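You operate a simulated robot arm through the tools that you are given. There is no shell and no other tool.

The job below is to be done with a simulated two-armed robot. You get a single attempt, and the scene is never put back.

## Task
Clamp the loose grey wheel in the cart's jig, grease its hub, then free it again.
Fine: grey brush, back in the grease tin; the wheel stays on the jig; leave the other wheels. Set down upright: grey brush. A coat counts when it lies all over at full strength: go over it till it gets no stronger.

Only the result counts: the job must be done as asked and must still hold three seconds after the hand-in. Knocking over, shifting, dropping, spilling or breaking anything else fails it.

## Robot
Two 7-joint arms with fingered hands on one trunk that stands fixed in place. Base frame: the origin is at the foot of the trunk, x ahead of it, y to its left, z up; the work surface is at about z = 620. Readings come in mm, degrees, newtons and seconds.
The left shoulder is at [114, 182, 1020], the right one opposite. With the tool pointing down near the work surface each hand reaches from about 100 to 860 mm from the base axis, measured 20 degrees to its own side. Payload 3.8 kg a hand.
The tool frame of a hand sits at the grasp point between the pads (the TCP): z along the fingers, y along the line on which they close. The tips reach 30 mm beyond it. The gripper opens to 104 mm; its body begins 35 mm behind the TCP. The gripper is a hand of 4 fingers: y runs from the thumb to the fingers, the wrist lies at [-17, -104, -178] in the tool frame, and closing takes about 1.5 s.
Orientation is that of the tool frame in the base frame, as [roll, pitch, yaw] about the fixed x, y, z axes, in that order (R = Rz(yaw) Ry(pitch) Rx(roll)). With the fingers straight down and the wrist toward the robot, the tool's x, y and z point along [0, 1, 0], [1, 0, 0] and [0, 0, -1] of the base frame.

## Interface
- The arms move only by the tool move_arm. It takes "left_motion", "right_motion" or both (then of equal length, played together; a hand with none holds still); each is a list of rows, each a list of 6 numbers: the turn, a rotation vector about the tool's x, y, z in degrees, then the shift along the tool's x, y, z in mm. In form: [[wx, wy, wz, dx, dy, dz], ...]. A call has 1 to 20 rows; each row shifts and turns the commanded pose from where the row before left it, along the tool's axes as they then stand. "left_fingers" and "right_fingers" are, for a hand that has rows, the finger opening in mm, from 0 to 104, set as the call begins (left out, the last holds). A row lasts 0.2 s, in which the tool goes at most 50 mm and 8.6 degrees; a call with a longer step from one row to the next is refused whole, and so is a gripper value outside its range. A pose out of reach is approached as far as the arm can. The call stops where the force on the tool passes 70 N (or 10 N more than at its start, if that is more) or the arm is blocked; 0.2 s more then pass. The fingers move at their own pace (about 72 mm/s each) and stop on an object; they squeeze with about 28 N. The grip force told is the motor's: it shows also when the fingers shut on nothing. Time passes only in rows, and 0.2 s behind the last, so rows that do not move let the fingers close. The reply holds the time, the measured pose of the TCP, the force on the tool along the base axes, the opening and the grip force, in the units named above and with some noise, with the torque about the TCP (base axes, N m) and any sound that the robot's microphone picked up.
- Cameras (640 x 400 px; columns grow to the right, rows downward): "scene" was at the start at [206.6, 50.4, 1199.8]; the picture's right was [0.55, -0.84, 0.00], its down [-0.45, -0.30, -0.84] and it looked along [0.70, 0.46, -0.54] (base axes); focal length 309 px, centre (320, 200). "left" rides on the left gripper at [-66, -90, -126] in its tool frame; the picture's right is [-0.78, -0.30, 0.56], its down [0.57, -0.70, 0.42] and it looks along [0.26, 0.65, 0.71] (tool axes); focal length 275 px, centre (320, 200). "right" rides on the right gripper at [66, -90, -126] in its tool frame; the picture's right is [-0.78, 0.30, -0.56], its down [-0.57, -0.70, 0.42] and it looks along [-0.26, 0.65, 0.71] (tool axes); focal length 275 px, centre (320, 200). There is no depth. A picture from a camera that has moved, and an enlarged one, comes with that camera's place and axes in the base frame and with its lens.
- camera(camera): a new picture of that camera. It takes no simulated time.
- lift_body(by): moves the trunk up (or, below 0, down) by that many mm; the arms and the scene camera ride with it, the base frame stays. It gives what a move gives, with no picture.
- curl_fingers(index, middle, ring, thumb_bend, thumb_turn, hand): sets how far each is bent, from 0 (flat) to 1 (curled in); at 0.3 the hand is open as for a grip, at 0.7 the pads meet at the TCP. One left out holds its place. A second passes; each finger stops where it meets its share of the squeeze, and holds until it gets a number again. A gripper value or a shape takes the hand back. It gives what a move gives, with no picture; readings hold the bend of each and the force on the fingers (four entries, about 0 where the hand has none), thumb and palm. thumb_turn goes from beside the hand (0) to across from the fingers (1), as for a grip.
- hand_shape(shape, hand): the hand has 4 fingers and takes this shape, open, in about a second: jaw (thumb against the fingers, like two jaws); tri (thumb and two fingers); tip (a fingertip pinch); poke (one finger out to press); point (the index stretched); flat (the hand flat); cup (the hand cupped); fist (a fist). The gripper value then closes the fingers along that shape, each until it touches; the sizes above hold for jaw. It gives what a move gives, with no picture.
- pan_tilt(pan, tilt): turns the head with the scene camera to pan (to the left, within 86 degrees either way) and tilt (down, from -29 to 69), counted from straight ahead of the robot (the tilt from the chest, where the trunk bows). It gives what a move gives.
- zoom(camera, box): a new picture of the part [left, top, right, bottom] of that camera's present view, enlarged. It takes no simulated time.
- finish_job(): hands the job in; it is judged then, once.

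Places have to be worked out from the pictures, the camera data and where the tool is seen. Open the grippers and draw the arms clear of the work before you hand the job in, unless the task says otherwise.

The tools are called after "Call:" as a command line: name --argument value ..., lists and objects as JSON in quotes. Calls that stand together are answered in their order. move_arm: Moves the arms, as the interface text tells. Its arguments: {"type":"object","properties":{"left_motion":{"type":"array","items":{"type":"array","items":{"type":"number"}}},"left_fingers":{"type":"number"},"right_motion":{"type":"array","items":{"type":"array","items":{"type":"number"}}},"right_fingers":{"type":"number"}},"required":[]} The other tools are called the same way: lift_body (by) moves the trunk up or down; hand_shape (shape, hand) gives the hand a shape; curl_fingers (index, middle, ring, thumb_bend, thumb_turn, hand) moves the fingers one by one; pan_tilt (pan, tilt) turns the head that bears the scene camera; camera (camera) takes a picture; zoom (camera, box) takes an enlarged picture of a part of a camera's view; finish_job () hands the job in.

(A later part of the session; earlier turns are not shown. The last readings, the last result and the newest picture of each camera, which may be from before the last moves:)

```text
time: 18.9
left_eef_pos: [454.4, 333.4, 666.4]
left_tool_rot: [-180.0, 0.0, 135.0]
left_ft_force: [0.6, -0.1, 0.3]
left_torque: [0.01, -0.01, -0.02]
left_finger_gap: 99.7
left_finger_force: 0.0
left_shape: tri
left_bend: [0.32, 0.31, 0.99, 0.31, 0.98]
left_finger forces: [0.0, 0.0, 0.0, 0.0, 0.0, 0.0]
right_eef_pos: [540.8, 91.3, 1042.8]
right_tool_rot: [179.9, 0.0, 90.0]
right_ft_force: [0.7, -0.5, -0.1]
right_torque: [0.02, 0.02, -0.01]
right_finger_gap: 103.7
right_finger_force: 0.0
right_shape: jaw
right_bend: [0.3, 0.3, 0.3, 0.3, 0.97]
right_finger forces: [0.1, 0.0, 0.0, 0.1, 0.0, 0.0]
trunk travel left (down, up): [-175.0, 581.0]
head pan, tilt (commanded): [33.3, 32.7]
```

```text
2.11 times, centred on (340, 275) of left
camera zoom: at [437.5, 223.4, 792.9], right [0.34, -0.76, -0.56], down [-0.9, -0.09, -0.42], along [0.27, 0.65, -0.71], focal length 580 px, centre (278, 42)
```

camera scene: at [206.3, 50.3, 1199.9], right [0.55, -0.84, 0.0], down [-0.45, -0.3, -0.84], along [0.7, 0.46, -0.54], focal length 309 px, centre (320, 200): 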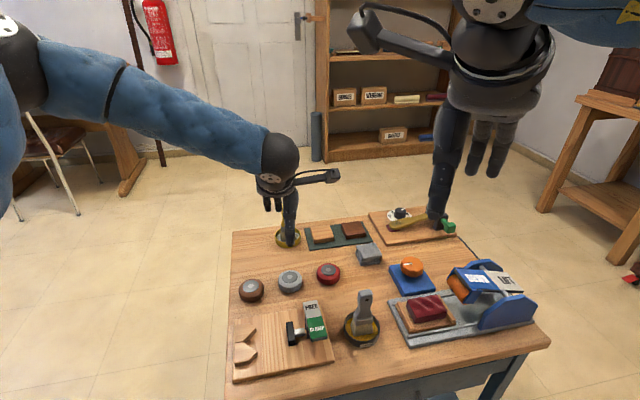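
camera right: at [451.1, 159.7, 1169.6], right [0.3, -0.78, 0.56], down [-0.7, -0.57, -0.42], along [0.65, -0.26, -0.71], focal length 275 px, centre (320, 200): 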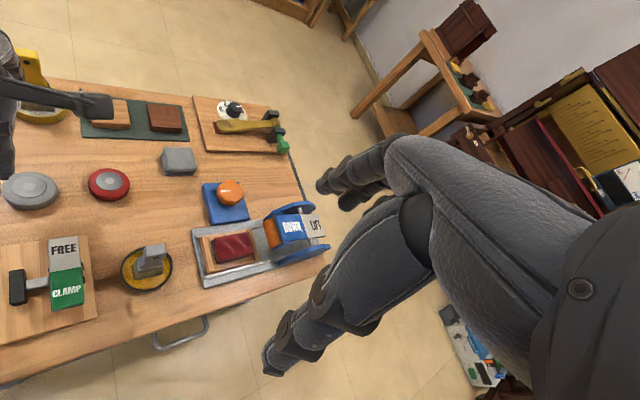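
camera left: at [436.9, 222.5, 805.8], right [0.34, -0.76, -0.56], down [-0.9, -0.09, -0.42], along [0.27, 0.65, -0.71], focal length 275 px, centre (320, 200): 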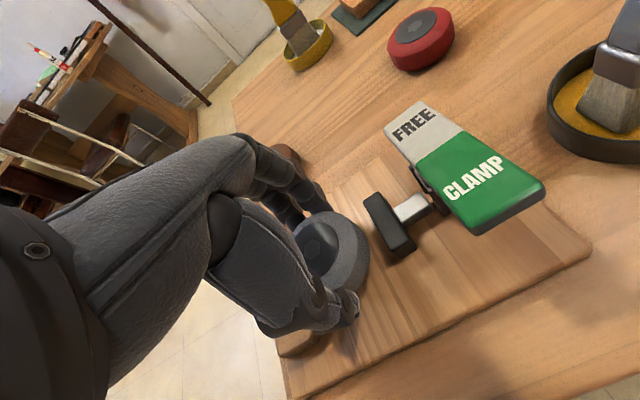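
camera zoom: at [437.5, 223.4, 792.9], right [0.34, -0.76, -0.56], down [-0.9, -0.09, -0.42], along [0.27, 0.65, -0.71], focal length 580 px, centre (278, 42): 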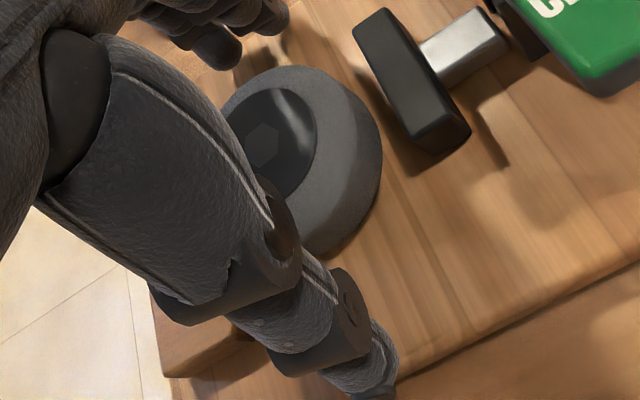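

The fingers are clear and the wheel did not move. I raise the hand straight up and look at the jig.

Call:
move_arm --left_motion '[[0, 0, 0, 0, 0, -8], [0, 0, 0, 0, 0, -15], [0, 0, 0, 0, 0, -30], [0, 0, 0, 0, 0, -40], [0, 0, 0, 0, 0, -40], [0, 0, 0, -20, -30, -20], [0, 0, 0, -20, -30, 0], [0, 0, 0, 0, -30, 0], [0, 0, 0, 0, 0, 0]]'

Call:
camera --camera "scene"

Call:
zoom --camera "scene" --box '[230, 300, 340, 385]'

Call:
camera --camera "left"

```text
time: 20.9
left_eef_pos: [436.4, 237.8, 816.1]
left_tool_rot: [-179.9, -0.1, 135.1]
left_ft_force: [0.0, 0.0, 0.0]
left_torque: [0.01, 0.0, 0.0]
left_finger_gap: 99.7
left_finger_force: 0.1
left_shape: tri
left_bend: [0.31, 0.31, 0.99, 0.31, 0.97]
left_finger forces: [0.1, 0.0, 0.0, 0.0, 0.0, 0.1]
left hand out of reach, approached as far as the arm can: row 8
right_eef_pos: [540.7, 92.6, 1044.3]
right_tool_rot: [180.0, 0.0, 90.0]
right_ft_force: [-0.2, 0.1, -0.6]
right_torque: [0.01, -0.02, 0.04]
right_finger_gap: 103.4
right_finger_force: 0.1
right_shape: jaw
right_bend: [0.3, 0.3, 0.3, 0.3, 0.97]
right_finger forces: [0.1, 0.0, 0.1, 0.0, 0.1, 0.0]
trunk travel left (down, up): [-175.0, 581.0]
head pan, tilt (commanded): [33.3, 32.7]
```

```text
taken
camera scene: at [206.6, 50.5, 1199.8], right [0.55, -0.84, 0.0], down [-0.45, -0.3, -0.84], along [0.7, 0.46, -0.54], focal length 309 px, centre (320, 200)
```

scene: 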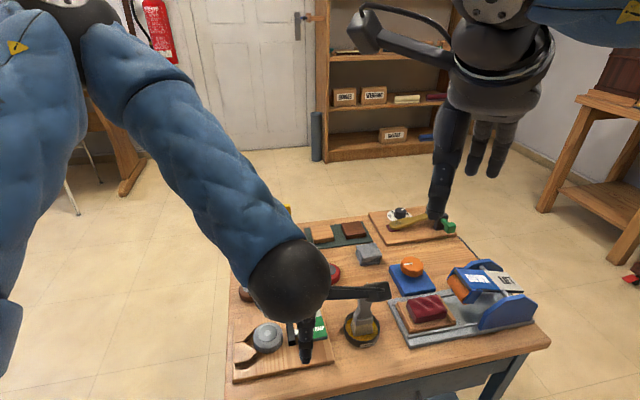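

```text
4.71 times, centred on (285, 342) of scene
camera zoom: at [206.6, 50.5, 1199.8], right [0.55, -0.84, 0.0], down [-0.45, -0.3, -0.84], along [0.7, 0.46, -0.54], focal length 1455 px, centre (485, -471)
```

zoom: 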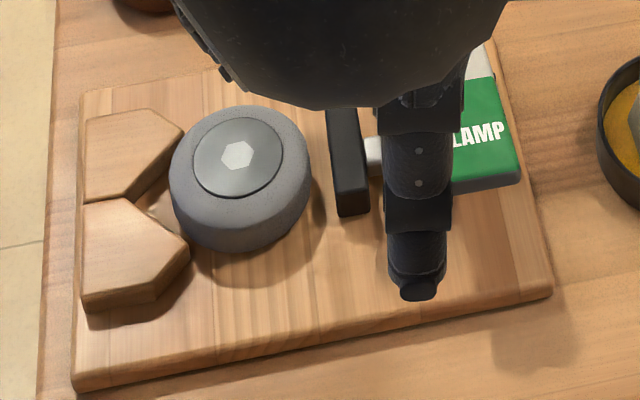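

```text
taken
camera left: at [419.9, 128.0, 943.3], right [0.34, -0.76, -0.56], down [-0.9, -0.09, -0.42], along [0.27, 0.65, -0.71], focal length 275 px, centre (320, 200)
```

left: 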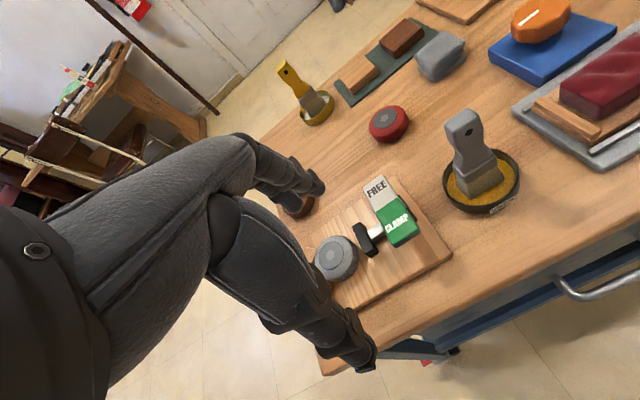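

The wheel stands at ≈ (452, 332) with hub top ≈ 666, just off the V. Next is pressing CLAMP; I set the left hand to the poke shape and see where its fingertip lies.

Call:
hand_shape --hand "left" --shape "poke"

Call:
camera --camera "left"

Call:
zoom --camera "scene" --box '[230, 230, 410, 385]'

Call:
camera --camera "right"

```text
time: 21.8
left_eef_pos: [436.5, 238.5, 816.4]
left_tool_rot: [-180.0, -0.1, 135.1]
left_ft_force: [-0.1, 0.0, -0.2]
left_torque: [0.0, 0.0, 0.03]
left_finger_gap: 0.0
left_finger_force: 0.1
left_shape: poke
left_bend: [0.7, 0.7, 0.99, 1.0, 1.0]
left_finger forces: [0.0, 0.0, 0.1, 0.0, 0.0, 0.0]
right_eef_pos: [540.2, 93.6, 1044.2]
right_tool_rot: [180.0, 0.0, 90.0]
right_ft_force: [-0.1, 0.0, 0.1]
right_torque: [-0.03, 0.0, 0.0]
right_finger_gap: 103.7
right_finger_force: 0.1
right_shape: jaw
right_bend: [0.3, 0.3, 0.3, 0.3, 0.97]
right_finger forces: [0.0, 0.0, 0.0, 0.0, 0.1, 0.0]
trunk travel left (down, up): [-175.0, 581.0]
head pan, tilt (commanded): [33.3, 32.7]
```

```text
taken
camera left: at [420.1, 128.1, 943.3], right [0.34, -0.76, -0.56], down [-0.9, -0.09, -0.42], along [0.27, 0.65, -0.71], focal length 275 px, centre (320, 200)
```

left: 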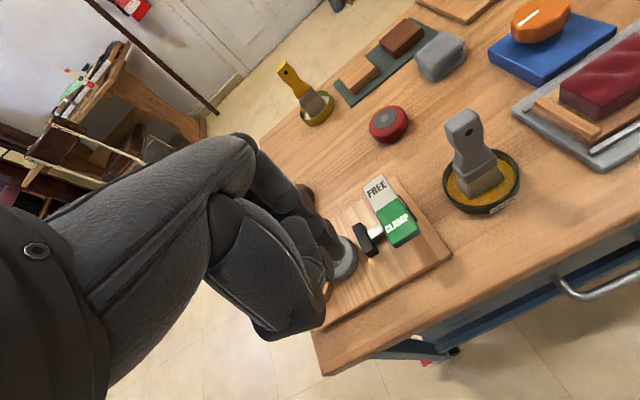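

```text
2.58 times, centred on (320, 308) of scene
camera zoom: at [206.7, 50.3, 1199.8], right [0.55, -0.84, 0.0], down [-0.45, -0.3, -0.84], along [0.7, 0.46, -0.54], focal length 798 px, centre (320, -77)
```

zoom: 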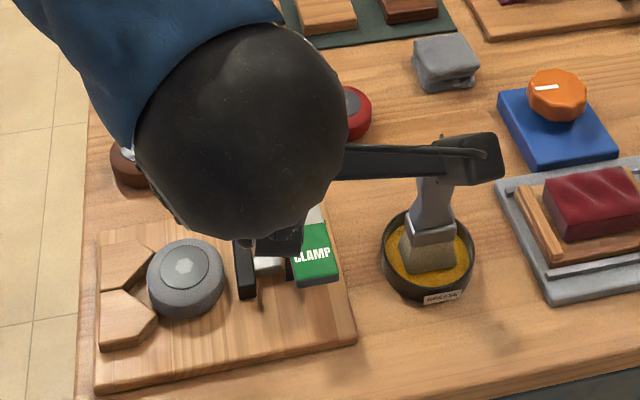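

```text
taken
camera right: at [451.5, 159.7, 1169.4], right [0.3, -0.78, 0.56], down [-0.7, -0.57, -0.42], along [0.65, -0.26, -0.71], focal length 275 px, centre (320, 200)
```

right: 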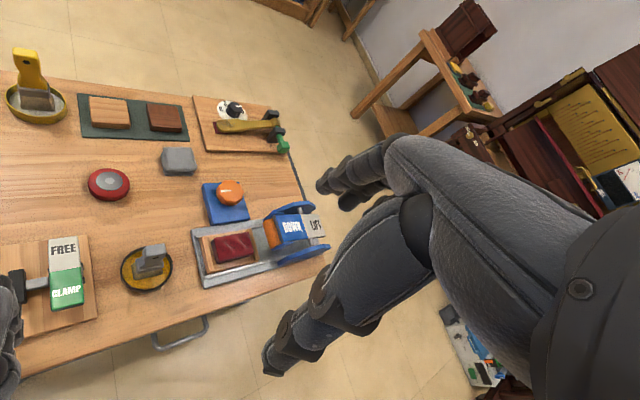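

In poke shape index and middle point down with their tips about 30 mm under the TCP. I move over the outer part of the CLAMP end, staying above it, and check the reading.

Call:
move_arm --left_motion '[[0, 0, 0, -12.5, 14.6, 0], [0, 0, 0, -12.5, 14.6, 10], [0, 0, 0, -12.5, 14.6, 20], [0, 0, 0, 0, 0, 16], [0, 0, 0, 0, 0, 0]]'

Call:
camera --camera "left"

Call:
zoom --camera "scene" --box '[230, 260, 390, 385]'

Call:
zoom --camera "right" --box '[0, 180, 180, 340]'

```text
time: 23.0
left_eef_pos: [495.3, 240.9, 770.6]
left_tool_rot: [180.0, 0.1, 134.9]
left_ft_force: [-0.1, 0.6, -0.3]
left_torque: [0.02, -0.01, 0.05]
left_finger_gap: 0.0
left_finger_force: 0.0
left_shape: poke
left_bend: [0.7, 0.7, 0.99, 1.0, 1.0]
left_finger forces: [0.0, 0.0, 0.1, 0.0, 0.1, 0.0]
right_eef_pos: [541.4, 91.8, 1044.5]
right_tool_rot: [-179.9, 0.0, 90.1]
right_ft_force: [0.2, -0.2, 0.2]
right_torque: [0.01, 0.0, -0.01]
right_finger_gap: 103.6
right_finger_force: 0.1
right_shape: jaw
right_bend: [0.3, 0.3, 0.3, 0.3, 0.97]
right_finger forces: [0.1, 0.0, 0.0, 0.1, 0.0, 0.0]
trunk travel left (down, up): [-175.0, 581.0]
head pan, tilt (commanded): [33.3, 32.7]
```

```text
taken
camera left: at [477.4, 130.2, 897.8], right [0.34, -0.76, -0.56], down [-0.9, -0.09, -0.42], along [0.27, 0.65, -0.71], focal length 275 px, centre (320, 200)
```

left: 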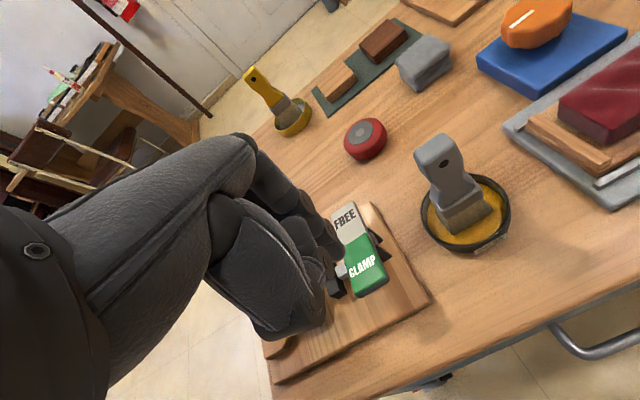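

```text
3.20 times, centred on (310, 322) of scene
camera zoom: at [206.6, 50.3, 1199.9], right [0.55, -0.84, 0.0], down [-0.45, -0.3, -0.84], along [0.7, 0.46, -0.54], focal length 989 px, centre (352, -192)
```

zoom: 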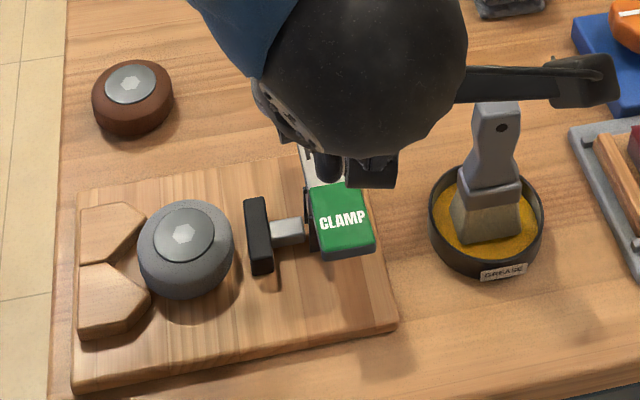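

```text
2.50 times, centred on (90, 260) of right
camera zoom: at [451.4, 159.7, 1169.4], right [0.3, -0.78, 0.56], down [-0.7, -0.57, -0.42], along [0.65, -0.26, -0.71], focal length 688 px, centre (895, 50)
```

zoom: 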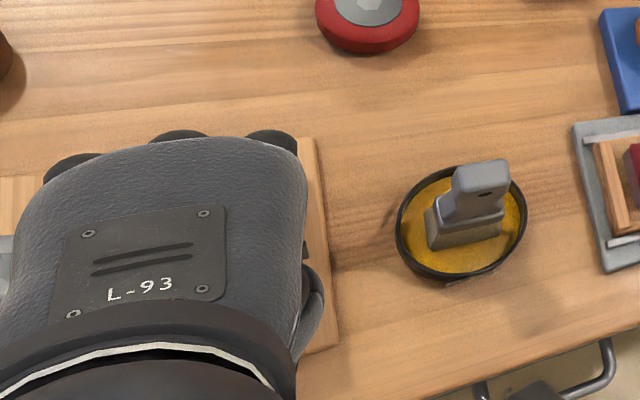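

The two fingertips hang above the green end. I lower to just above it, then press step by step while watching the force.

Call:
move_arm --left_motion '[[0, 0, 0, 0, 0, 15], [0, 0, 0, 0, 0, 15], [0, 0, 0, 0, 0, 8], [0, 0, 0, 0, 0, 4], [0, 0, 0, 0, 0, 0]]'

Call:
zoom --camera "scene" --box '[230, 260, 390, 385]'

Call:
zoom --camera "left" --box '[240, 180, 440, 340]'

```text
time: 24.2
left_eef_pos: [492.5, 241.8, 729.8]
left_tool_rot: [-180.0, 0.0, 135.1]
left_ft_force: [-0.4, 0.1, -0.4]
left_torque: [0.05, 0.02, 0.02]
left_finger_gap: 0.0
left_finger_force: 0.1
left_shape: poke
left_bend: [0.7, 0.7, 0.99, 1.0, 1.0]
left_finger forces: [0.0, 0.0, 0.0, 0.0, 0.1, 0.1]
right_eef_pos: [540.9, 92.1, 1044.6]
right_tool_rot: [179.9, 0.0, 90.0]
right_ft_force: [0.7, 0.2, 0.5]
right_torque: [-0.02, 0.01, 0.04]
right_finger_gap: 103.8
right_finger_force: 0.1
right_shape: jaw
right_bend: [0.3, 0.3, 0.3, 0.3, 0.97]
right_finger forces: [0.1, 0.0, 0.0, 0.1, 0.1, 0.1]
trunk travel left (down, up): [-175.0, 581.0]
head pan, tilt (commanded): [33.3, 32.7]
```

```text
3.20 times, centred on (310, 322) of scene
camera zoom: at [206.7, 50.3, 1199.8], right [0.55, -0.84, 0.0], down [-0.45, -0.3, -0.84], along [0.7, 0.46, -0.54], focal length 989 px, centre (352, -192)
```

zoom: 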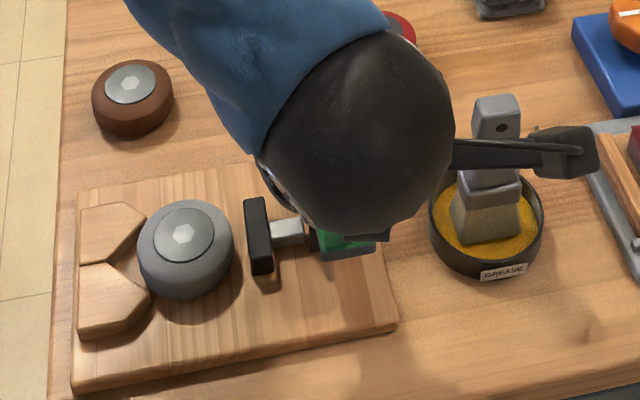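

```text
2.50 times, centred on (340, 260) of left
camera zoom: at [476.4, 131.8, 856.2], right [0.34, -0.76, -0.56], down [-0.9, -0.09, -0.42], along [0.27, 0.65, -0.71], focal length 688 px, centre (270, 50)
```

zoom: 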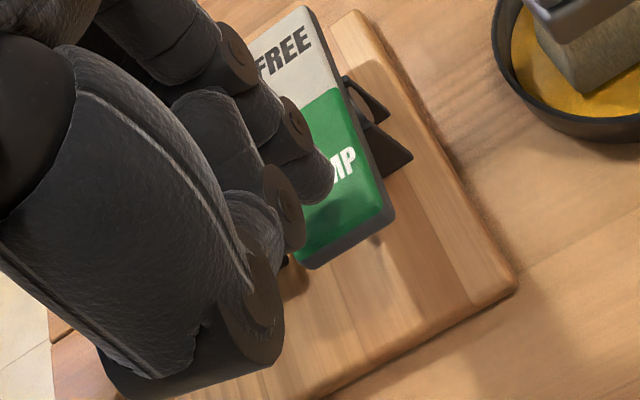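

The index tip is about over the rocker's centre line; shifting 9 mm toward the tin puts both fingertips on the green plate. Then I press down in small steps.

Call:
move_arm --left_motion '[[0, 0, 0, -9, 0, 0], [0, 0, 0, 0, 0, 3], [0, 0, 0, 0, 0, 2], [0, 0, 0, 0, 0, 2], [0, 0, 0, 0, 0, 2], [0, 0, 0, 0, 0, 0]]'

```text
time: 25.6
left_eef_pos: [500.5, 233.9, 721.6]
left_tool_rot: [-180.0, 0.0, 135.0]
left_ft_force: [-0.2, -0.6, 0.1]
left_torque: [-0.01, -0.02, 0.01]
left_finger_gap: 0.2
left_finger_force: 0.1
left_shape: poke
left_bend: [0.7, 0.7, 0.99, 1.0, 1.0]
left_finger forces: [0.0, 0.0, 0.0, 0.1, 0.1, 0.0]
right_eef_pos: [540.7, 92.9, 1044.7]
right_tool_rot: [180.0, -0.1, 90.0]
right_ft_force: [-0.5, 0.0, 1.0]
right_torque: [0.0, -0.01, -0.01]
right_finger_gap: 103.9
right_finger_force: 0.1
right_shape: jaw
right_bend: [0.3, 0.3, 0.3, 0.3, 0.97]
right_finger forces: [0.0, 0.0, 0.0, 0.1, 0.0, 0.0]
trunk travel left (down, up): [-175.0, 581.0]
head pan, tilt (commanded): [33.3, 32.7]
```

No contact yet at 721.6. I keep on downward in 2 mm steps.

Call:
move_arm --left_motion '[[0, 0, 0, 0, 0, 2], [0, 0, 0, 0, 0, 2], [0, 0, 0, 0, 0, 2], [0, 0, 0, 0, 0, 0]]'

Call:
zoom --camera "left" --box '[240, 180, 440, 340]'

```text
time: 26.6
left_eef_pos: [498.8, 234.1, 714.8]
left_tool_rot: [-180.0, 0.1, 135.0]
left_ft_force: [0.8, -0.4, 2.6]
left_torque: [0.01, 0.01, 0.05]
left_finger_gap: 0.0
left_finger_force: 0.0
left_shape: poke
left_bend: [0.7, 0.7, 0.99, 1.0, 1.0]
left_finger forces: [0.0, 3.0, 0.0, 0.0, 0.0, 0.0]
right_eef_pos: [541.5, 92.9, 1043.3]
right_tool_rot: [-180.0, -0.1, 90.0]
right_ft_force: [0.1, 0.4, -0.9]
right_torque: [0.02, 0.0, -0.03]
right_finger_gap: 103.5
right_finger_force: 0.1
right_shape: jaw
right_bend: [0.3, 0.3, 0.3, 0.3, 0.97]
right_finger forces: [0.0, 0.1, 0.1, 0.1, 0.1, 0.0]
trunk travel left (down, up): [-175.0, 581.0]
head pan, tilt (commanded): [33.3, 32.7]
```

```text
2.50 times, centred on (340, 260) of left
camera zoom: at [481.7, 123.9, 841.9], right [0.34, -0.76, -0.56], down [-0.9, -0.09, -0.43], along [0.27, 0.65, -0.71], focal length 688 px, centre (270, 50)
```

zoom: 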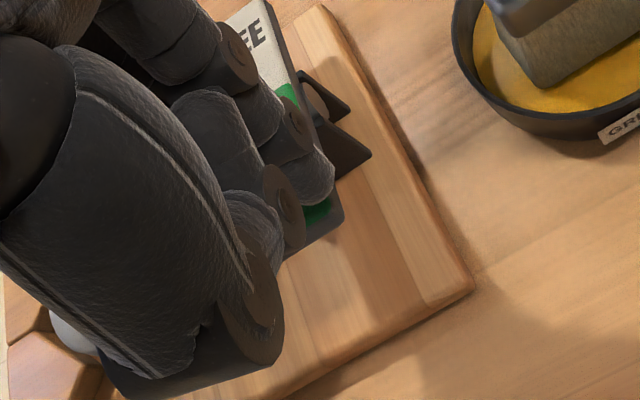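

The middle fingertip now presses (3 N). I keep pressing down and listen for a click.

Call:
move_arm --left_motion '[[0, 0, 0, 0, 0, 2], [0, 0, 0, 0, 0, 2], [0, 0, 0, 0, 0, 2], [0, 0, 0, 0, 0, 2], [0, 0, 0, 0, 0, 0]]'

```text
time: 27.8
left_eef_pos: [498.5, 233.9, 706.0]
left_tool_rot: [-180.0, 0.0, 135.1]
left_ft_force: [0.1, 0.3, 1.0]
left_torque: [-0.03, 0.03, 0.02]
left_finger_gap: 0.0
left_finger_force: 0.0
left_shape: poke
left_bend: [0.7, 0.7, 0.99, 1.0, 1.0]
left_finger forces: [0.0, 0.8, 0.1, 0.1, 0.1, 0.0]
right_eef_pos: [541.0, 93.0, 1044.1]
right_tool_rot: [-180.0, 0.1, 89.9]
right_ft_force: [-0.1, -0.3, 0.8]
right_torque: [0.02, -0.02, 0.01]
right_finger_gap: 103.5
right_finger_force: 0.1
right_shape: jaw
right_bend: [0.3, 0.3, 0.3, 0.3, 0.97]
right_finger forces: [0.0, 0.1, 0.1, 0.0, 0.0, 0.0]
trunk travel left (down, up): [-175.0, 581.0]
head pan, tilt (commanded): [33.3, 32.7]
```

The plate gives way with little force. I press further.

Call:
move_arm --left_motion '[[0, 0, 0, 0, 0, 2], [0, 0, 0, 0, 0, 2], [0, 0, 0, 0, 0, 2], [0, 0, 0, 0, 0, 0]]'

Call:
zoom --camera "scene" --box '[230, 260, 390, 385]'

Call:
zoom --camera "left" --box '[240, 180, 440, 340]'

```text
time: 28.8
left_eef_pos: [500.0, 235.1, 699.7]
left_tool_rot: [179.8, 0.2, 135.0]
left_ft_force: [-0.4, 0.6, 7.9]
left_torque: [0.03, 0.01, -0.03]
left_finger_gap: 0.0
left_finger_force: 0.1
left_shape: poke
left_bend: [0.7, 0.7, 0.99, 1.0, 1.0]
left_finger forces: [5.5, 1.9, 0.1, 0.0, 0.1, 0.0]
right_eef_pos: [540.5, 92.1, 1044.9]
right_tool_rot: [180.0, 0.0, 90.0]
right_ft_force: [-0.4, 0.4, -0.4]
right_torque: [-0.03, 0.03, -0.01]
right_finger_gap: 103.7
right_finger_force: 0.0
right_shape: jaw
right_bend: [0.3, 0.3, 0.3, 0.3, 0.97]
right_finger forces: [0.0, 0.0, 0.0, 0.1, 0.0, 0.0]
trunk travel left (down, up): [-175.0, 581.0]
head pan, tilt (commanded): [33.3, 32.7]
```

```text
3.20 times, centred on (310, 322) of scene
camera zoom: at [206.0, 50.1, 1200.0], right [0.55, -0.84, 0.0], down [-0.45, -0.3, -0.84], along [0.7, 0.46, -0.54], focal length 989 px, centre (352, -192)
```

zoom: 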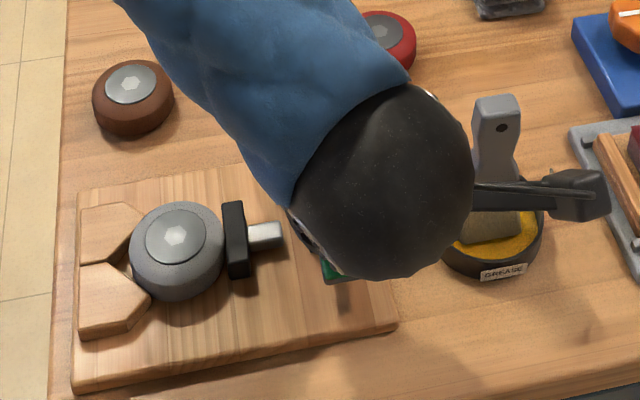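

```text
2.50 times, centred on (340, 260) of left
camera zoom: at [482.4, 124.8, 826.6], right [0.34, -0.76, -0.56], down [-0.9, -0.09, -0.43], along [0.27, 0.65, -0.71], focal length 688 px, centre (270, 50)
```

zoom: 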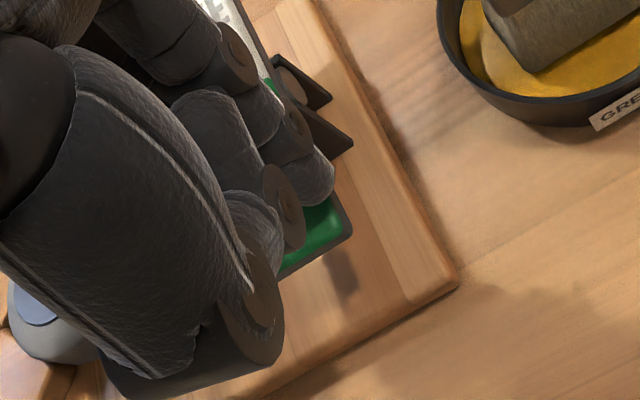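

The pad has pushed the wheel toward the V and force rises to 7.9 N. I press a bit more to reach the end of travel.

Call:
move_arm --left_motion '[[0, 0, 0, 0, 0, 1.5], [0, 0, 0, 0, 0, 1.5], [0, 0, 0, 0, 0, 0]]'

Call:
zoom --camera "scene" --box '[230, 300, 340, 385]'

```text
time: 29.6
left_eef_pos: [498.9, 235.1, 698.4]
left_tool_rot: [179.8, 0.2, 135.0]
left_ft_force: [-4.1, 5.1, 26.0]
left_torque: [0.06, -0.01, 0.03]
left_finger_gap: 0.0
left_finger_force: 0.0
left_shape: poke
left_bend: [0.7, 0.7, 0.99, 1.0, 1.0]
left_finger forces: [23.1, 2.7, 0.0, 0.0, 0.0, 0.0]
right_eef_pos: [538.5, 92.9, 1045.2]
right_tool_rot: [179.9, 0.0, 90.0]
right_ft_force: [0.1, -0.6, -0.6]
right_torque: [0.0, 0.03, -0.01]
right_finger_gap: 103.6
right_finger_force: 0.1
right_shape: jaw
right_bend: [0.3, 0.3, 0.3, 0.3, 0.97]
right_finger forces: [0.1, 0.0, 0.1, 0.0, 0.0, 0.0]
trunk travel left (down, up): [-175.0, 581.0]
head pan, tilt (commanded): [33.3, 32.7]
```

```text
4.71 times, centred on (285, 342) of scene
camera zoom: at [204.3, 49.9, 1200.5], right [0.55, -0.84, 0.0], down [-0.45, -0.3, -0.84], along [0.7, 0.46, -0.54], focal length 1455 px, centre (485, -471)
```

zoom: 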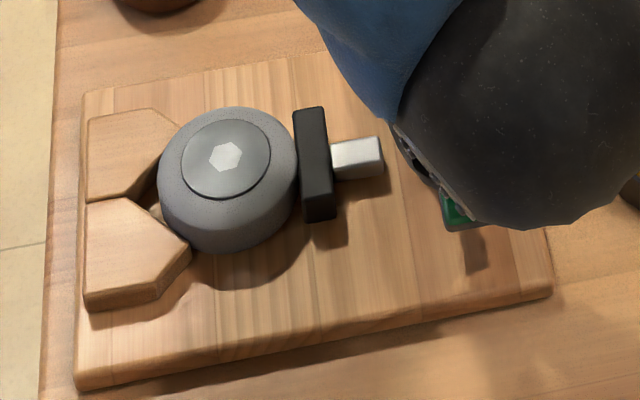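

Force jumped to 26 N: the rocker is at its stop and the pad holds the wheel in the V. I lift the fingers straight up and check the clamp stays.

Call:
move_arm --left_motion '[[0, 0, 0, 0, 0, -3], [0, 0, 0, 0, 0, -10], [0, 0, 0, 0, 0, -25], [0, 0, 0, 0, 0, -35], [0, 0, 0, 0, 0, -35], [0, 0, 0, 0, 0, 0]]'

Call:
zoom --camera "scene" --box '[230, 270, 400, 385]'

Call:
camera --camera "left"

```text
time: 31.0
left_eef_pos: [498.6, 233.9, 805.7]
left_tool_rot: [-179.9, 0.0, 135.0]
left_ft_force: [-0.2, -0.1, 0.2]
left_torque: [0.0, 0.02, 0.0]
left_finger_gap: 0.2
left_finger_force: 0.0
left_shape: poke
left_bend: [0.7, 0.7, 0.99, 1.0, 1.0]
left_finger forces: [0.1, 0.1, 0.0, 0.0, 0.0, 0.0]
right_eef_pos: [540.8, 93.0, 1043.7]
right_tool_rot: [-179.9, 0.0, 90.0]
right_ft_force: [-0.2, -0.3, -0.1]
right_torque: [0.01, 0.04, 0.02]
right_finger_gap: 103.6
right_finger_force: 0.0
right_shape: jaw
right_bend: [0.3, 0.3, 0.3, 0.3, 0.97]
right_finger forces: [0.0, 0.1, 0.0, 0.0, 0.0, 0.1]
trunk travel left (down, up): [-175.0, 581.0]
head pan, tilt (commanded): [33.3, 32.7]
```

```text
3.48 times, centred on (315, 328) of scene
camera zoom: at [206.9, 50.4, 1199.7], right [0.55, -0.84, 0.0], down [-0.45, -0.3, -0.84], along [0.7, 0.46, -0.54], focal length 1075 px, centre (337, -244)
```

zoom: 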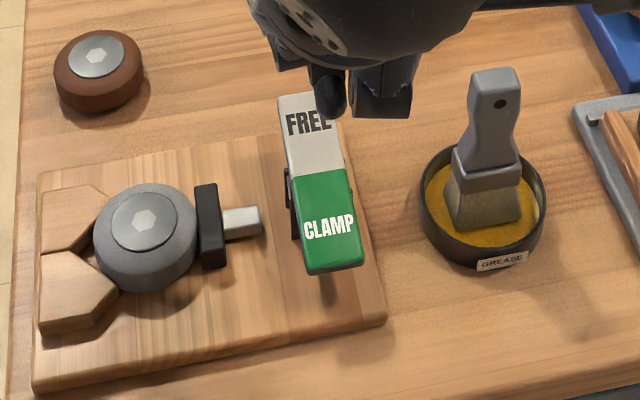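

```text
taken
camera left: at [482.0, 121.8, 932.8], right [0.34, -0.76, -0.56], down [-0.9, -0.09, -0.42], along [0.27, 0.65, -0.71], focal length 275 px, centre (320, 200)
```

left: 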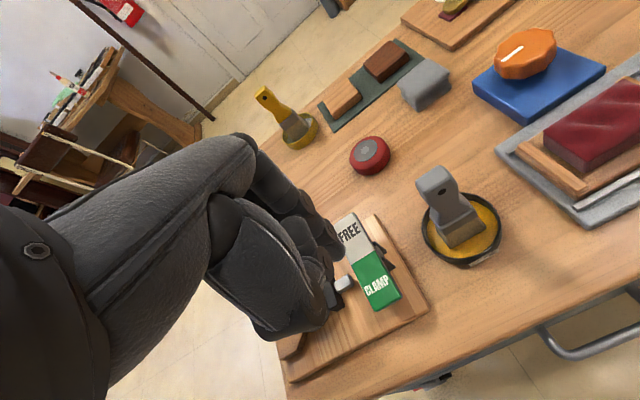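

The rocker stays with CLAMP down and the pad tight on the wheel; hub centre ≈ (448, 335, 666). Now the brush: I reshape the left hand to tri and zoom on the brush from both cameras to fix its place.

Call:
zoom --camera "scene" --box '[335, 280, 390, 355]'

Call:
zoom --camera "left" --box '[400, 150, 520, 280]'

Call:
zoom --camera "scene" --box '[240, 310, 310, 370]'

Call:
hand_shape --hand "left" --shape "tri"

```text
5.33 times, centred on (362, 318) of scene
camera zoom: at [206.9, 50.4, 1199.7], right [0.55, -0.84, 0.0], down [-0.45, -0.3, -0.84], along [0.7, 0.46, -0.54], focal length 1649 px, centre (93, -427)
```

zoom: 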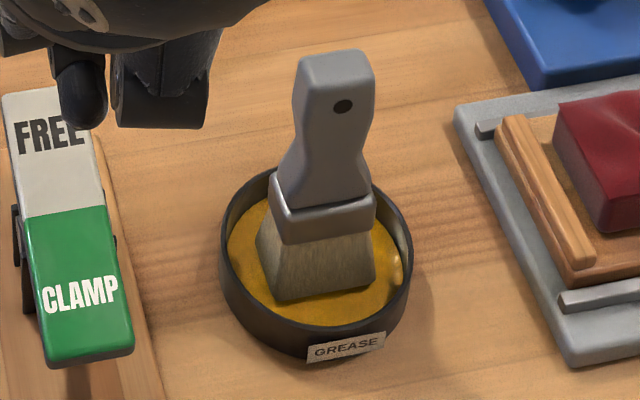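

```text
3.08 times, centred on (460, 215) of left
camera zoom: at [482.0, 121.8, 932.8], right [0.34, -0.76, -0.56], down [-0.9, -0.09, -0.42], along [0.27, 0.65, -0.71], focal length 847 px, centre (-111, 154)
```

zoom: 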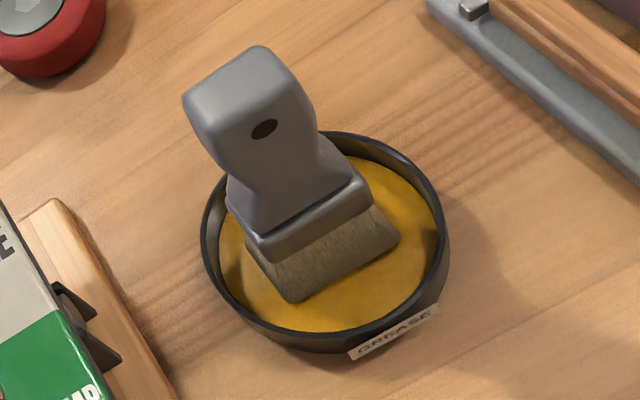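

```text
6.67 times, centred on (275, 340) of scene
camera zoom: at [206.9, 50.4, 1199.7], right [0.55, -0.84, 0.0], down [-0.45, -0.3, -0.84], along [0.7, 0.46, -0.54], focal length 2061 px, centre (620, -733)
```

zoom: 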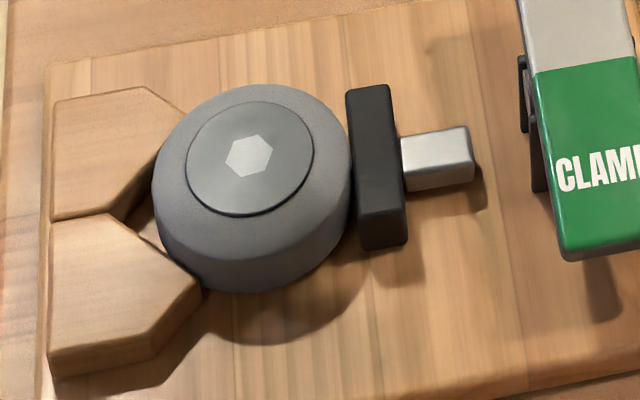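

```text
time: 31.9
left_eef_pos: [498.5, 232.0, 805.5]
left_tool_rot: [-179.9, -0.1, 135.0]
left_ft_force: [-0.1, -0.4, -0.2]
left_torque: [0.03, -0.03, -0.04]
left_finger_gap: 103.8
left_finger_force: 0.1
left_shape: tri
left_bend: [0.3, 0.3, 0.99, 0.3, 0.97]
left_finger forces: [0.0, 0.0, 0.0, 0.0, 0.0, 0.0]
right_eef_pos: [541.4, 91.7, 1044.4]
right_tool_rot: [180.0, 0.0, 90.0]
right_ft_force: [0.4, 0.3, 0.0]
right_torque: [-0.01, -0.01, -0.05]
right_finger_gap: 103.5
right_finger_force: 0.0
right_shape: jaw
right_bend: [0.3, 0.3, 0.3, 0.3, 0.97]
right_finger forces: [0.0, 0.0, 0.1, 0.0, 0.1, 0.0]
trunk travel left (down, up): [-175.0, 581.0]
head pan, tilt (commanded): [33.3, 32.7]
```

Measured: the hole in the handle's front face at (582.4, 190.6, 723), the tin's centre ≈ (580.5, 191). I zoom harder on the handle top to get its thickness and centre.

Call:
zoom --camera "scene" --box '[350, 283, 375, 303]'

Call:
zoom --camera "left" --box '[410, 155, 470, 215]'

Call:
zoom --camera "right" --box '[110, 230, 190, 300]'

```text
16.00 times, centred on (362, 293) of scene
camera zoom: at [206.7, 50.3, 1199.8], right [0.55, -0.84, 0.0], down [-0.45, -0.3, -0.84], along [0.7, 0.46, -0.54], focal length 4946 px, centre (-360, -1288)
```

zoom: 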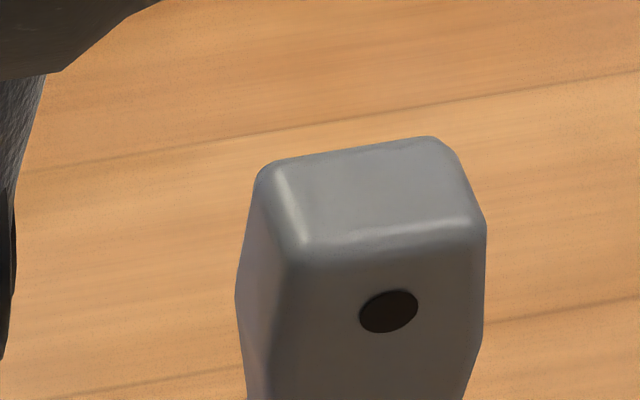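

```text
6.67 times, centred on (440, 185) of left
camera zoom: at [482.0, 121.7, 932.8], right [0.34, -0.76, -0.56], down [-0.9, -0.09, -0.42], along [0.27, 0.65, -0.71], focal length 1835 px, centre (-480, 300)
```

zoom: 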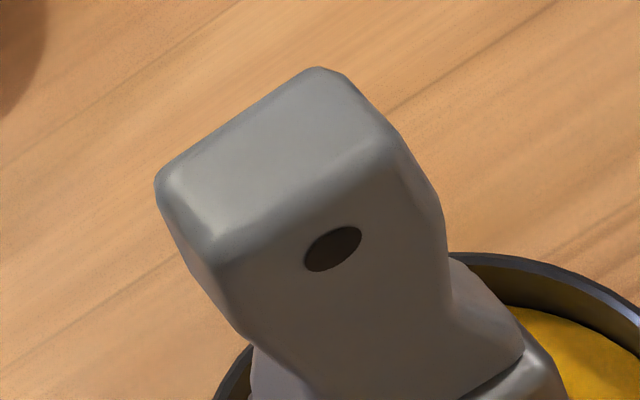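

```text
5.71 times, centred on (150, 265) of right
camera zoom: at [451.5, 159.8, 1169.4], right [0.3, -0.78, 0.56], down [-0.7, -0.57, -0.42], along [0.65, -0.26, -0.71], focal length 1573 px, centre (1291, -171)
```

zoom: 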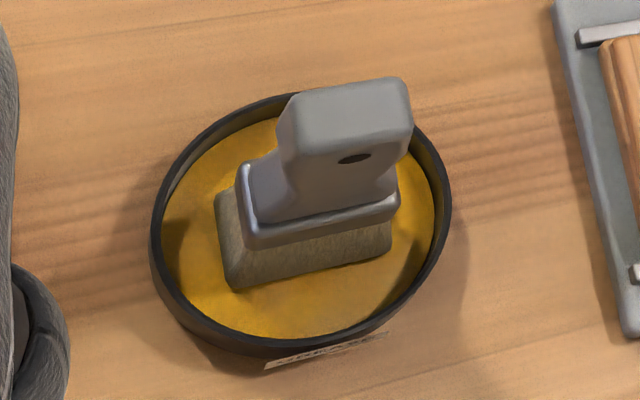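

The handle top centre comes out at (588, 197, 734), about 14 mm thick across the v direction. I move the open tri hand above it, still clear of its top.

Call:
move_arm --left_motion '[[0, 0, 0, -20, 8.5, 0], [0, 0, 0, -30, 13, 0], [0, 0, 0, -25, 11, 0], [0, 0, 0, -14.4, 6, 0], [0, 0, 0, 0, 0, 0], [0, 0, 0, 0, 0, 0]]' --left_fingers 90

Call:
camera --camera "left"

Call:
zoom --camera "scene" --box '[300, 220, 440, 360]'

```text
time: 33.3
left_eef_pos: [589.6, 198.9, 806.2]
left_tool_rot: [-180.0, 0.0, 135.0]
left_ft_force: [-0.4, 0.6, 0.5]
left_torque: [0.02, 0.03, -0.03]
left_finger_gap: 90.3
left_finger_force: 0.1
left_shape: tri
left_bend: [0.28, 0.32, 0.99, 0.36, 0.98]
left_finger forces: [0.0, 0.1, 0.1, 0.0, 0.0, 0.0]
right_eef_pos: [541.0, 91.8, 1044.1]
right_tool_rot: [179.9, 0.0, 90.0]
right_ft_force: [-1.1, 0.3, -0.5]
right_torque: [-0.01, -0.01, 0.04]
right_finger_gap: 103.5
right_finger_force: 0.0
right_shape: jaw
right_bend: [0.3, 0.3, 0.3, 0.3, 0.97]
right_finger forces: [0.1, 0.1, 0.1, 0.0, 0.0, 0.0]
trunk travel left (down, up): [-175.0, 581.0]
head pan, tilt (commanded): [33.3, 32.7]
```

```text
taken
camera left: at [573.7, 88.1, 932.7], right [0.34, -0.76, -0.56], down [-0.9, -0.09, -0.42], along [0.27, 0.65, -0.71], focal length 275 px, centre (320, 200)
```

left: 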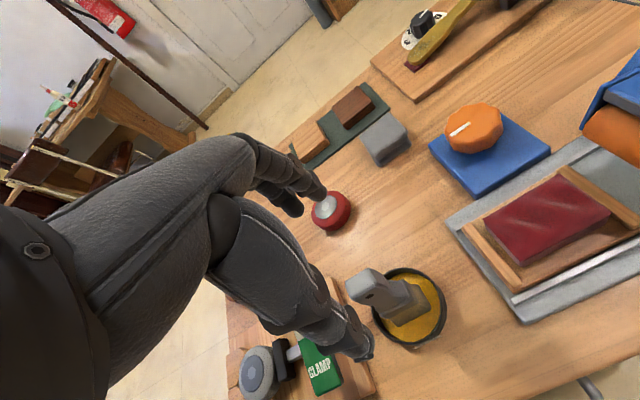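

```text
2.86 times, centred on (370, 290) of scene
camera zoom: at [206.7, 50.3, 1199.8], right [0.55, -0.84, 0.0], down [-0.45, -0.3, -0.84], along [0.7, 0.46, -0.54], focal length 883 px, centre (177, -57)
```

zoom: 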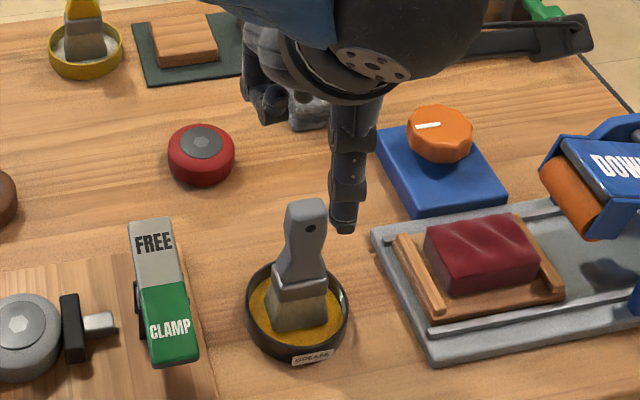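

The left view hints the handle may lie a bit toward the thumb side of the grasp point. I zoom in on it to measure that before lowering.

Call:
zoom --camera "left" --box '[330, 255, 450, 355]'

Call:
zoom --camera "scene" --box '[340, 270, 400, 350]'

```text
4.00 times, centred on (390, 305) of left
camera zoom: at [573.7, 88.1, 932.7], right [0.34, -0.76, -0.56], down [-0.9, -0.09, -0.42], along [0.27, 0.65, -0.71], focal length 1101 px, centre (40, -220)
```

zoom: 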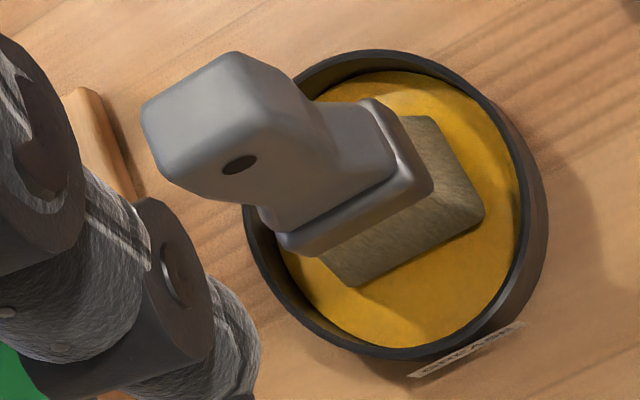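

```text
5.00 times, centred on (370, 310) of scene
camera zoom: at [206.7, 50.3, 1199.8], right [0.55, -0.84, 0.0], down [-0.45, -0.3, -0.84], along [0.7, 0.46, -0.54], focal length 1546 px, centre (70, -350)
```

zoom: 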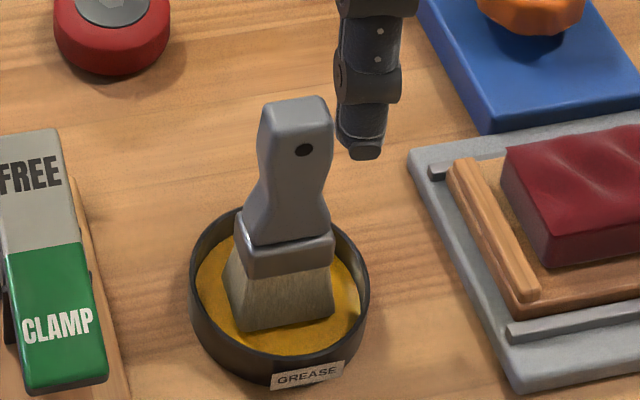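

Both views put the handle centre 2–5 mm to the thumb side, so I shift 3 mm that way and lower around the handle to TCP z ≈ 714.

Call:
move_arm --left_motion '[[0, 0, 0, 0, -3, 5], [0, 0, 0, 0, 0, 20], [0, 0, 0, 0, 0, 25], [0, 0, 0, 0, 0, 22], [0, 0, 0, 0, 0, 14], [0, 0, 0, 0, 0, 6], [0, 0, 0, 0, 0, 0]]'

Call:
camera --camera "left"

Call:
zoom --camera "scene" --box '[310, 250, 420, 350]'

Call:
zoom --camera "right" --box '[60, 180, 240, 320]'

```text
time: 34.9
left_eef_pos: [577.6, 225.9, 725.7]
left_tool_rot: [-179.9, 0.1, 134.9]
left_ft_force: [1.1, 0.4, 0.0]
left_torque: [0.02, -0.02, 0.04]
left_finger_gap: 90.3
left_finger_force: 0.0
left_shape: tri
left_bend: [0.28, 0.32, 0.99, 0.36, 0.98]
left_finger forces: [0.0, 0.0, 0.0, 0.0, 0.0, 0.1]
left hand out of reach, approached as far as the arm can: row 2, 3, 4, 5, 6
right_eef_pos: [541.0, 90.8, 1045.0]
right_tool_rot: [-180.0, 0.1, 90.0]
right_ft_force: [0.3, 0.1, 0.1]
right_torque: [-0.02, 0.02, -0.02]
right_finger_gap: 103.4
right_finger_force: 0.0
right_shape: jaw
right_bend: [0.3, 0.3, 0.3, 0.3, 0.97]
right_finger forces: [0.1, 0.0, 0.0, 0.0, 0.0, 0.0]
trunk travel left (down, up): [-175.0, 581.0]
head pan, tilt (commanded): [33.3, 32.7]
```

```text
taken
camera left: at [561.4, 115.1, 852.8], right [0.34, -0.76, -0.56], down [-0.9, -0.09, -0.42], along [0.27, 0.64, -0.71], focal length 275 px, centre (320, 200)
```

left: 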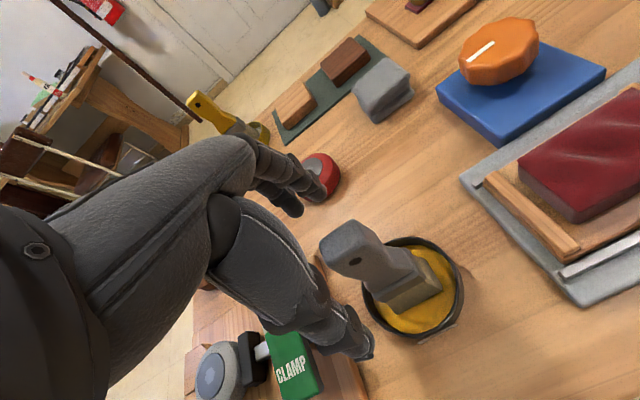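

```text
4.00 times, centred on (365, 300) of scene
camera zoom: at [206.7, 50.3, 1199.8], right [0.55, -0.84, 0.0], down [-0.45, -0.3, -0.84], along [0.7, 0.46, -0.54], focal length 1237 px, centre (140, -200)
```

zoom: 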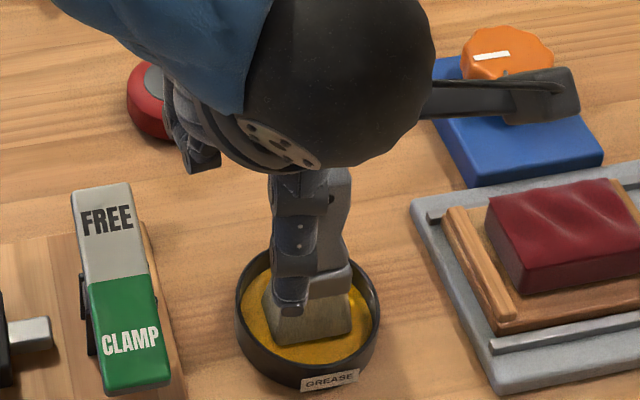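

```text
2.86 times, centred on (150, 250) of right
camera zoom: at [451.5, 159.7, 1169.4], right [0.3, -0.78, 0.56], down [-0.7, -0.57, -0.42], along [0.65, -0.26, -0.71], focal length 786 px, centre (806, 57)
```

zoom: 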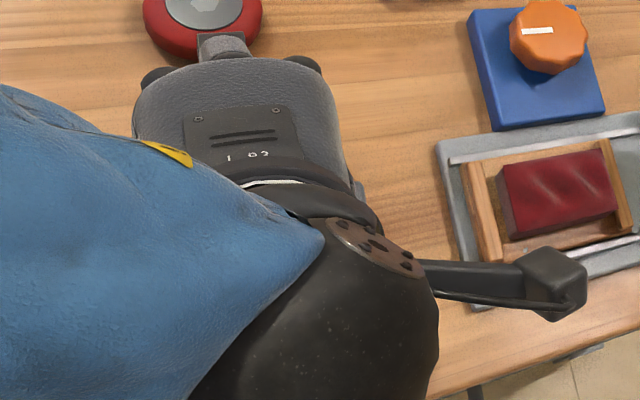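

The left arm could not reach down there at this trunk height and drifted aside to (578, 226, 726), touching nothing. I go back up the way it came, and will lower the whole trunk instead.

Call:
move_arm --left_motion '[[0, 0, 0, 0, 0, -6], [0, 0, 0, 0, 0, -14], [0, 0, 0, 0, 0, -22], [0, 0, 0, 0, 0, -25], [0, 0, 0, 0, 0, -20], [0, 0, 0, 0, 0, 0], [0, 0, 0, 0, 0, 0]]'

Call:
zoom --camera "scene" --box '[310, 250, 420, 350]'

```text
time: 36.5
left_eef_pos: [575.5, 223.6, 814.0]
left_tool_rot: [179.9, 0.0, 135.0]
left_ft_force: [-0.9, -0.6, 0.1]
left_torque: [0.01, -0.01, 0.02]
left_finger_gap: 89.8
left_finger_force: 0.1
left_shape: tri
left_bend: [0.28, 0.32, 0.99, 0.36, 0.98]
left_finger forces: [0.1, 0.1, 0.0, 0.0, 0.1, 0.0]
right_eef_pos: [541.3, 93.4, 1043.8]
right_tool_rot: [-180.0, 0.0, 90.0]
right_ft_force: [0.4, -0.3, 0.4]
right_torque: [-0.03, 0.01, -0.03]
right_finger_gap: 103.6
right_finger_force: 0.1
right_shape: jaw
right_bend: [0.3, 0.3, 0.3, 0.3, 0.97]
right_finger forces: [0.0, 0.0, 0.0, 0.0, 0.0, 0.0]
trunk travel left (down, up): [-175.0, 581.0]
head pan, tilt (commanded): [33.3, 32.7]
```

```text
4.00 times, centred on (365, 300) of scene
camera zoom: at [206.7, 50.3, 1199.8], right [0.55, -0.84, 0.0], down [-0.45, -0.3, -0.84], along [0.7, 0.46, -0.54], focal length 1237 px, centre (140, -200)
```

zoom: 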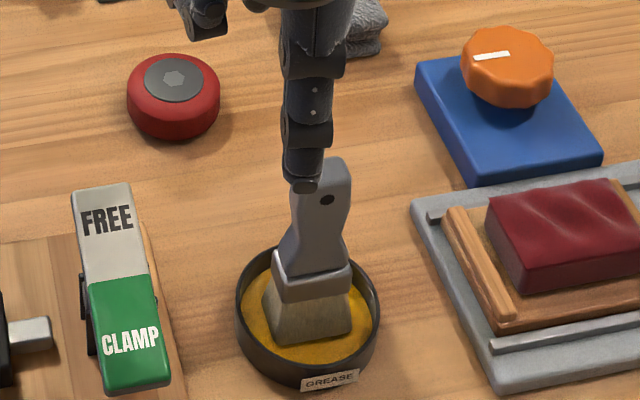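

The brush and tin are untouched. The right hand hovers close to where the left wrist must go, so first I move the right arm out of the way to its own side.

Call:
move_arm --right_motion '[[0, 0, 0, -30, 0, 0], [0, 0, 0, -45, 0, 0], [0, 0, 0, -45, 0, 0], [0, 0, 0, -45, 0, 0], [0, 0, 0, -45, 0, 0], [0, 0, 0, -45, 0, 0], [0, 0, 0, -30, 0, 0], [0, 0, 0, 0, 0, 0]]'

Call:
camera --camera "scene"

Call:
camera --camera "right"

```text
time: 38.3
left_eef_pos: [576.1, 223.4, 812.1]
left_tool_rot: [180.0, 0.0, 134.9]
left_ft_force: [-0.1, 0.0, -0.2]
left_torque: [0.04, 0.0, -0.01]
left_finger_gap: 90.2
left_finger_force: 0.1
left_shape: tri
left_bend: [0.28, 0.32, 0.99, 0.36, 0.98]
left_finger forces: [0.0, 0.0, 0.0, 0.0, 0.0, 0.1]
right_eef_pos: [542.7, -192.3, 1043.1]
right_tool_rot: [-179.9, 0.0, 90.1]
right_ft_force: [-0.3, 0.7, -0.3]
right_torque: [0.0, -0.01, -0.02]
right_finger_gap: 103.2
right_finger_force: 0.1
right_shape: jaw
right_bend: [0.3, 0.3, 0.3, 0.3, 0.97]
right_finger forces: [0.0, 0.0, 0.0, 0.0, 0.0, 0.0]
trunk travel left (down, up): [-175.0, 581.0]
head pan, tilt (commanded): [33.3, 32.7]
```

```text
taken
camera scene: at [206.7, 50.3, 1199.8], right [0.55, -0.84, 0.0], down [-0.45, -0.3, -0.84], along [0.7, 0.46, -0.54], focal length 309 px, centre (320, 200)
```

scene: 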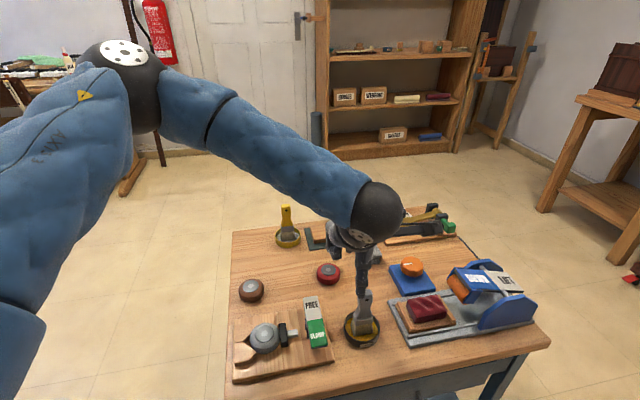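

```text
taken
camera right: at [452.1, -126.2, 1168.8], right [0.3, -0.78, 0.56], down [-0.7, -0.57, -0.42], along [0.65, -0.26, -0.71], focal length 275 px, centre (320, 200)
```

right: 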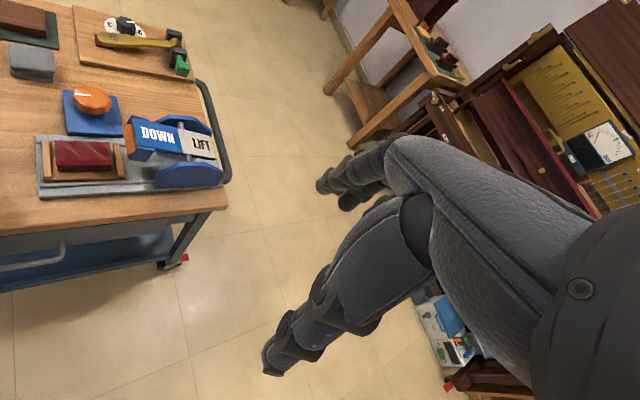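

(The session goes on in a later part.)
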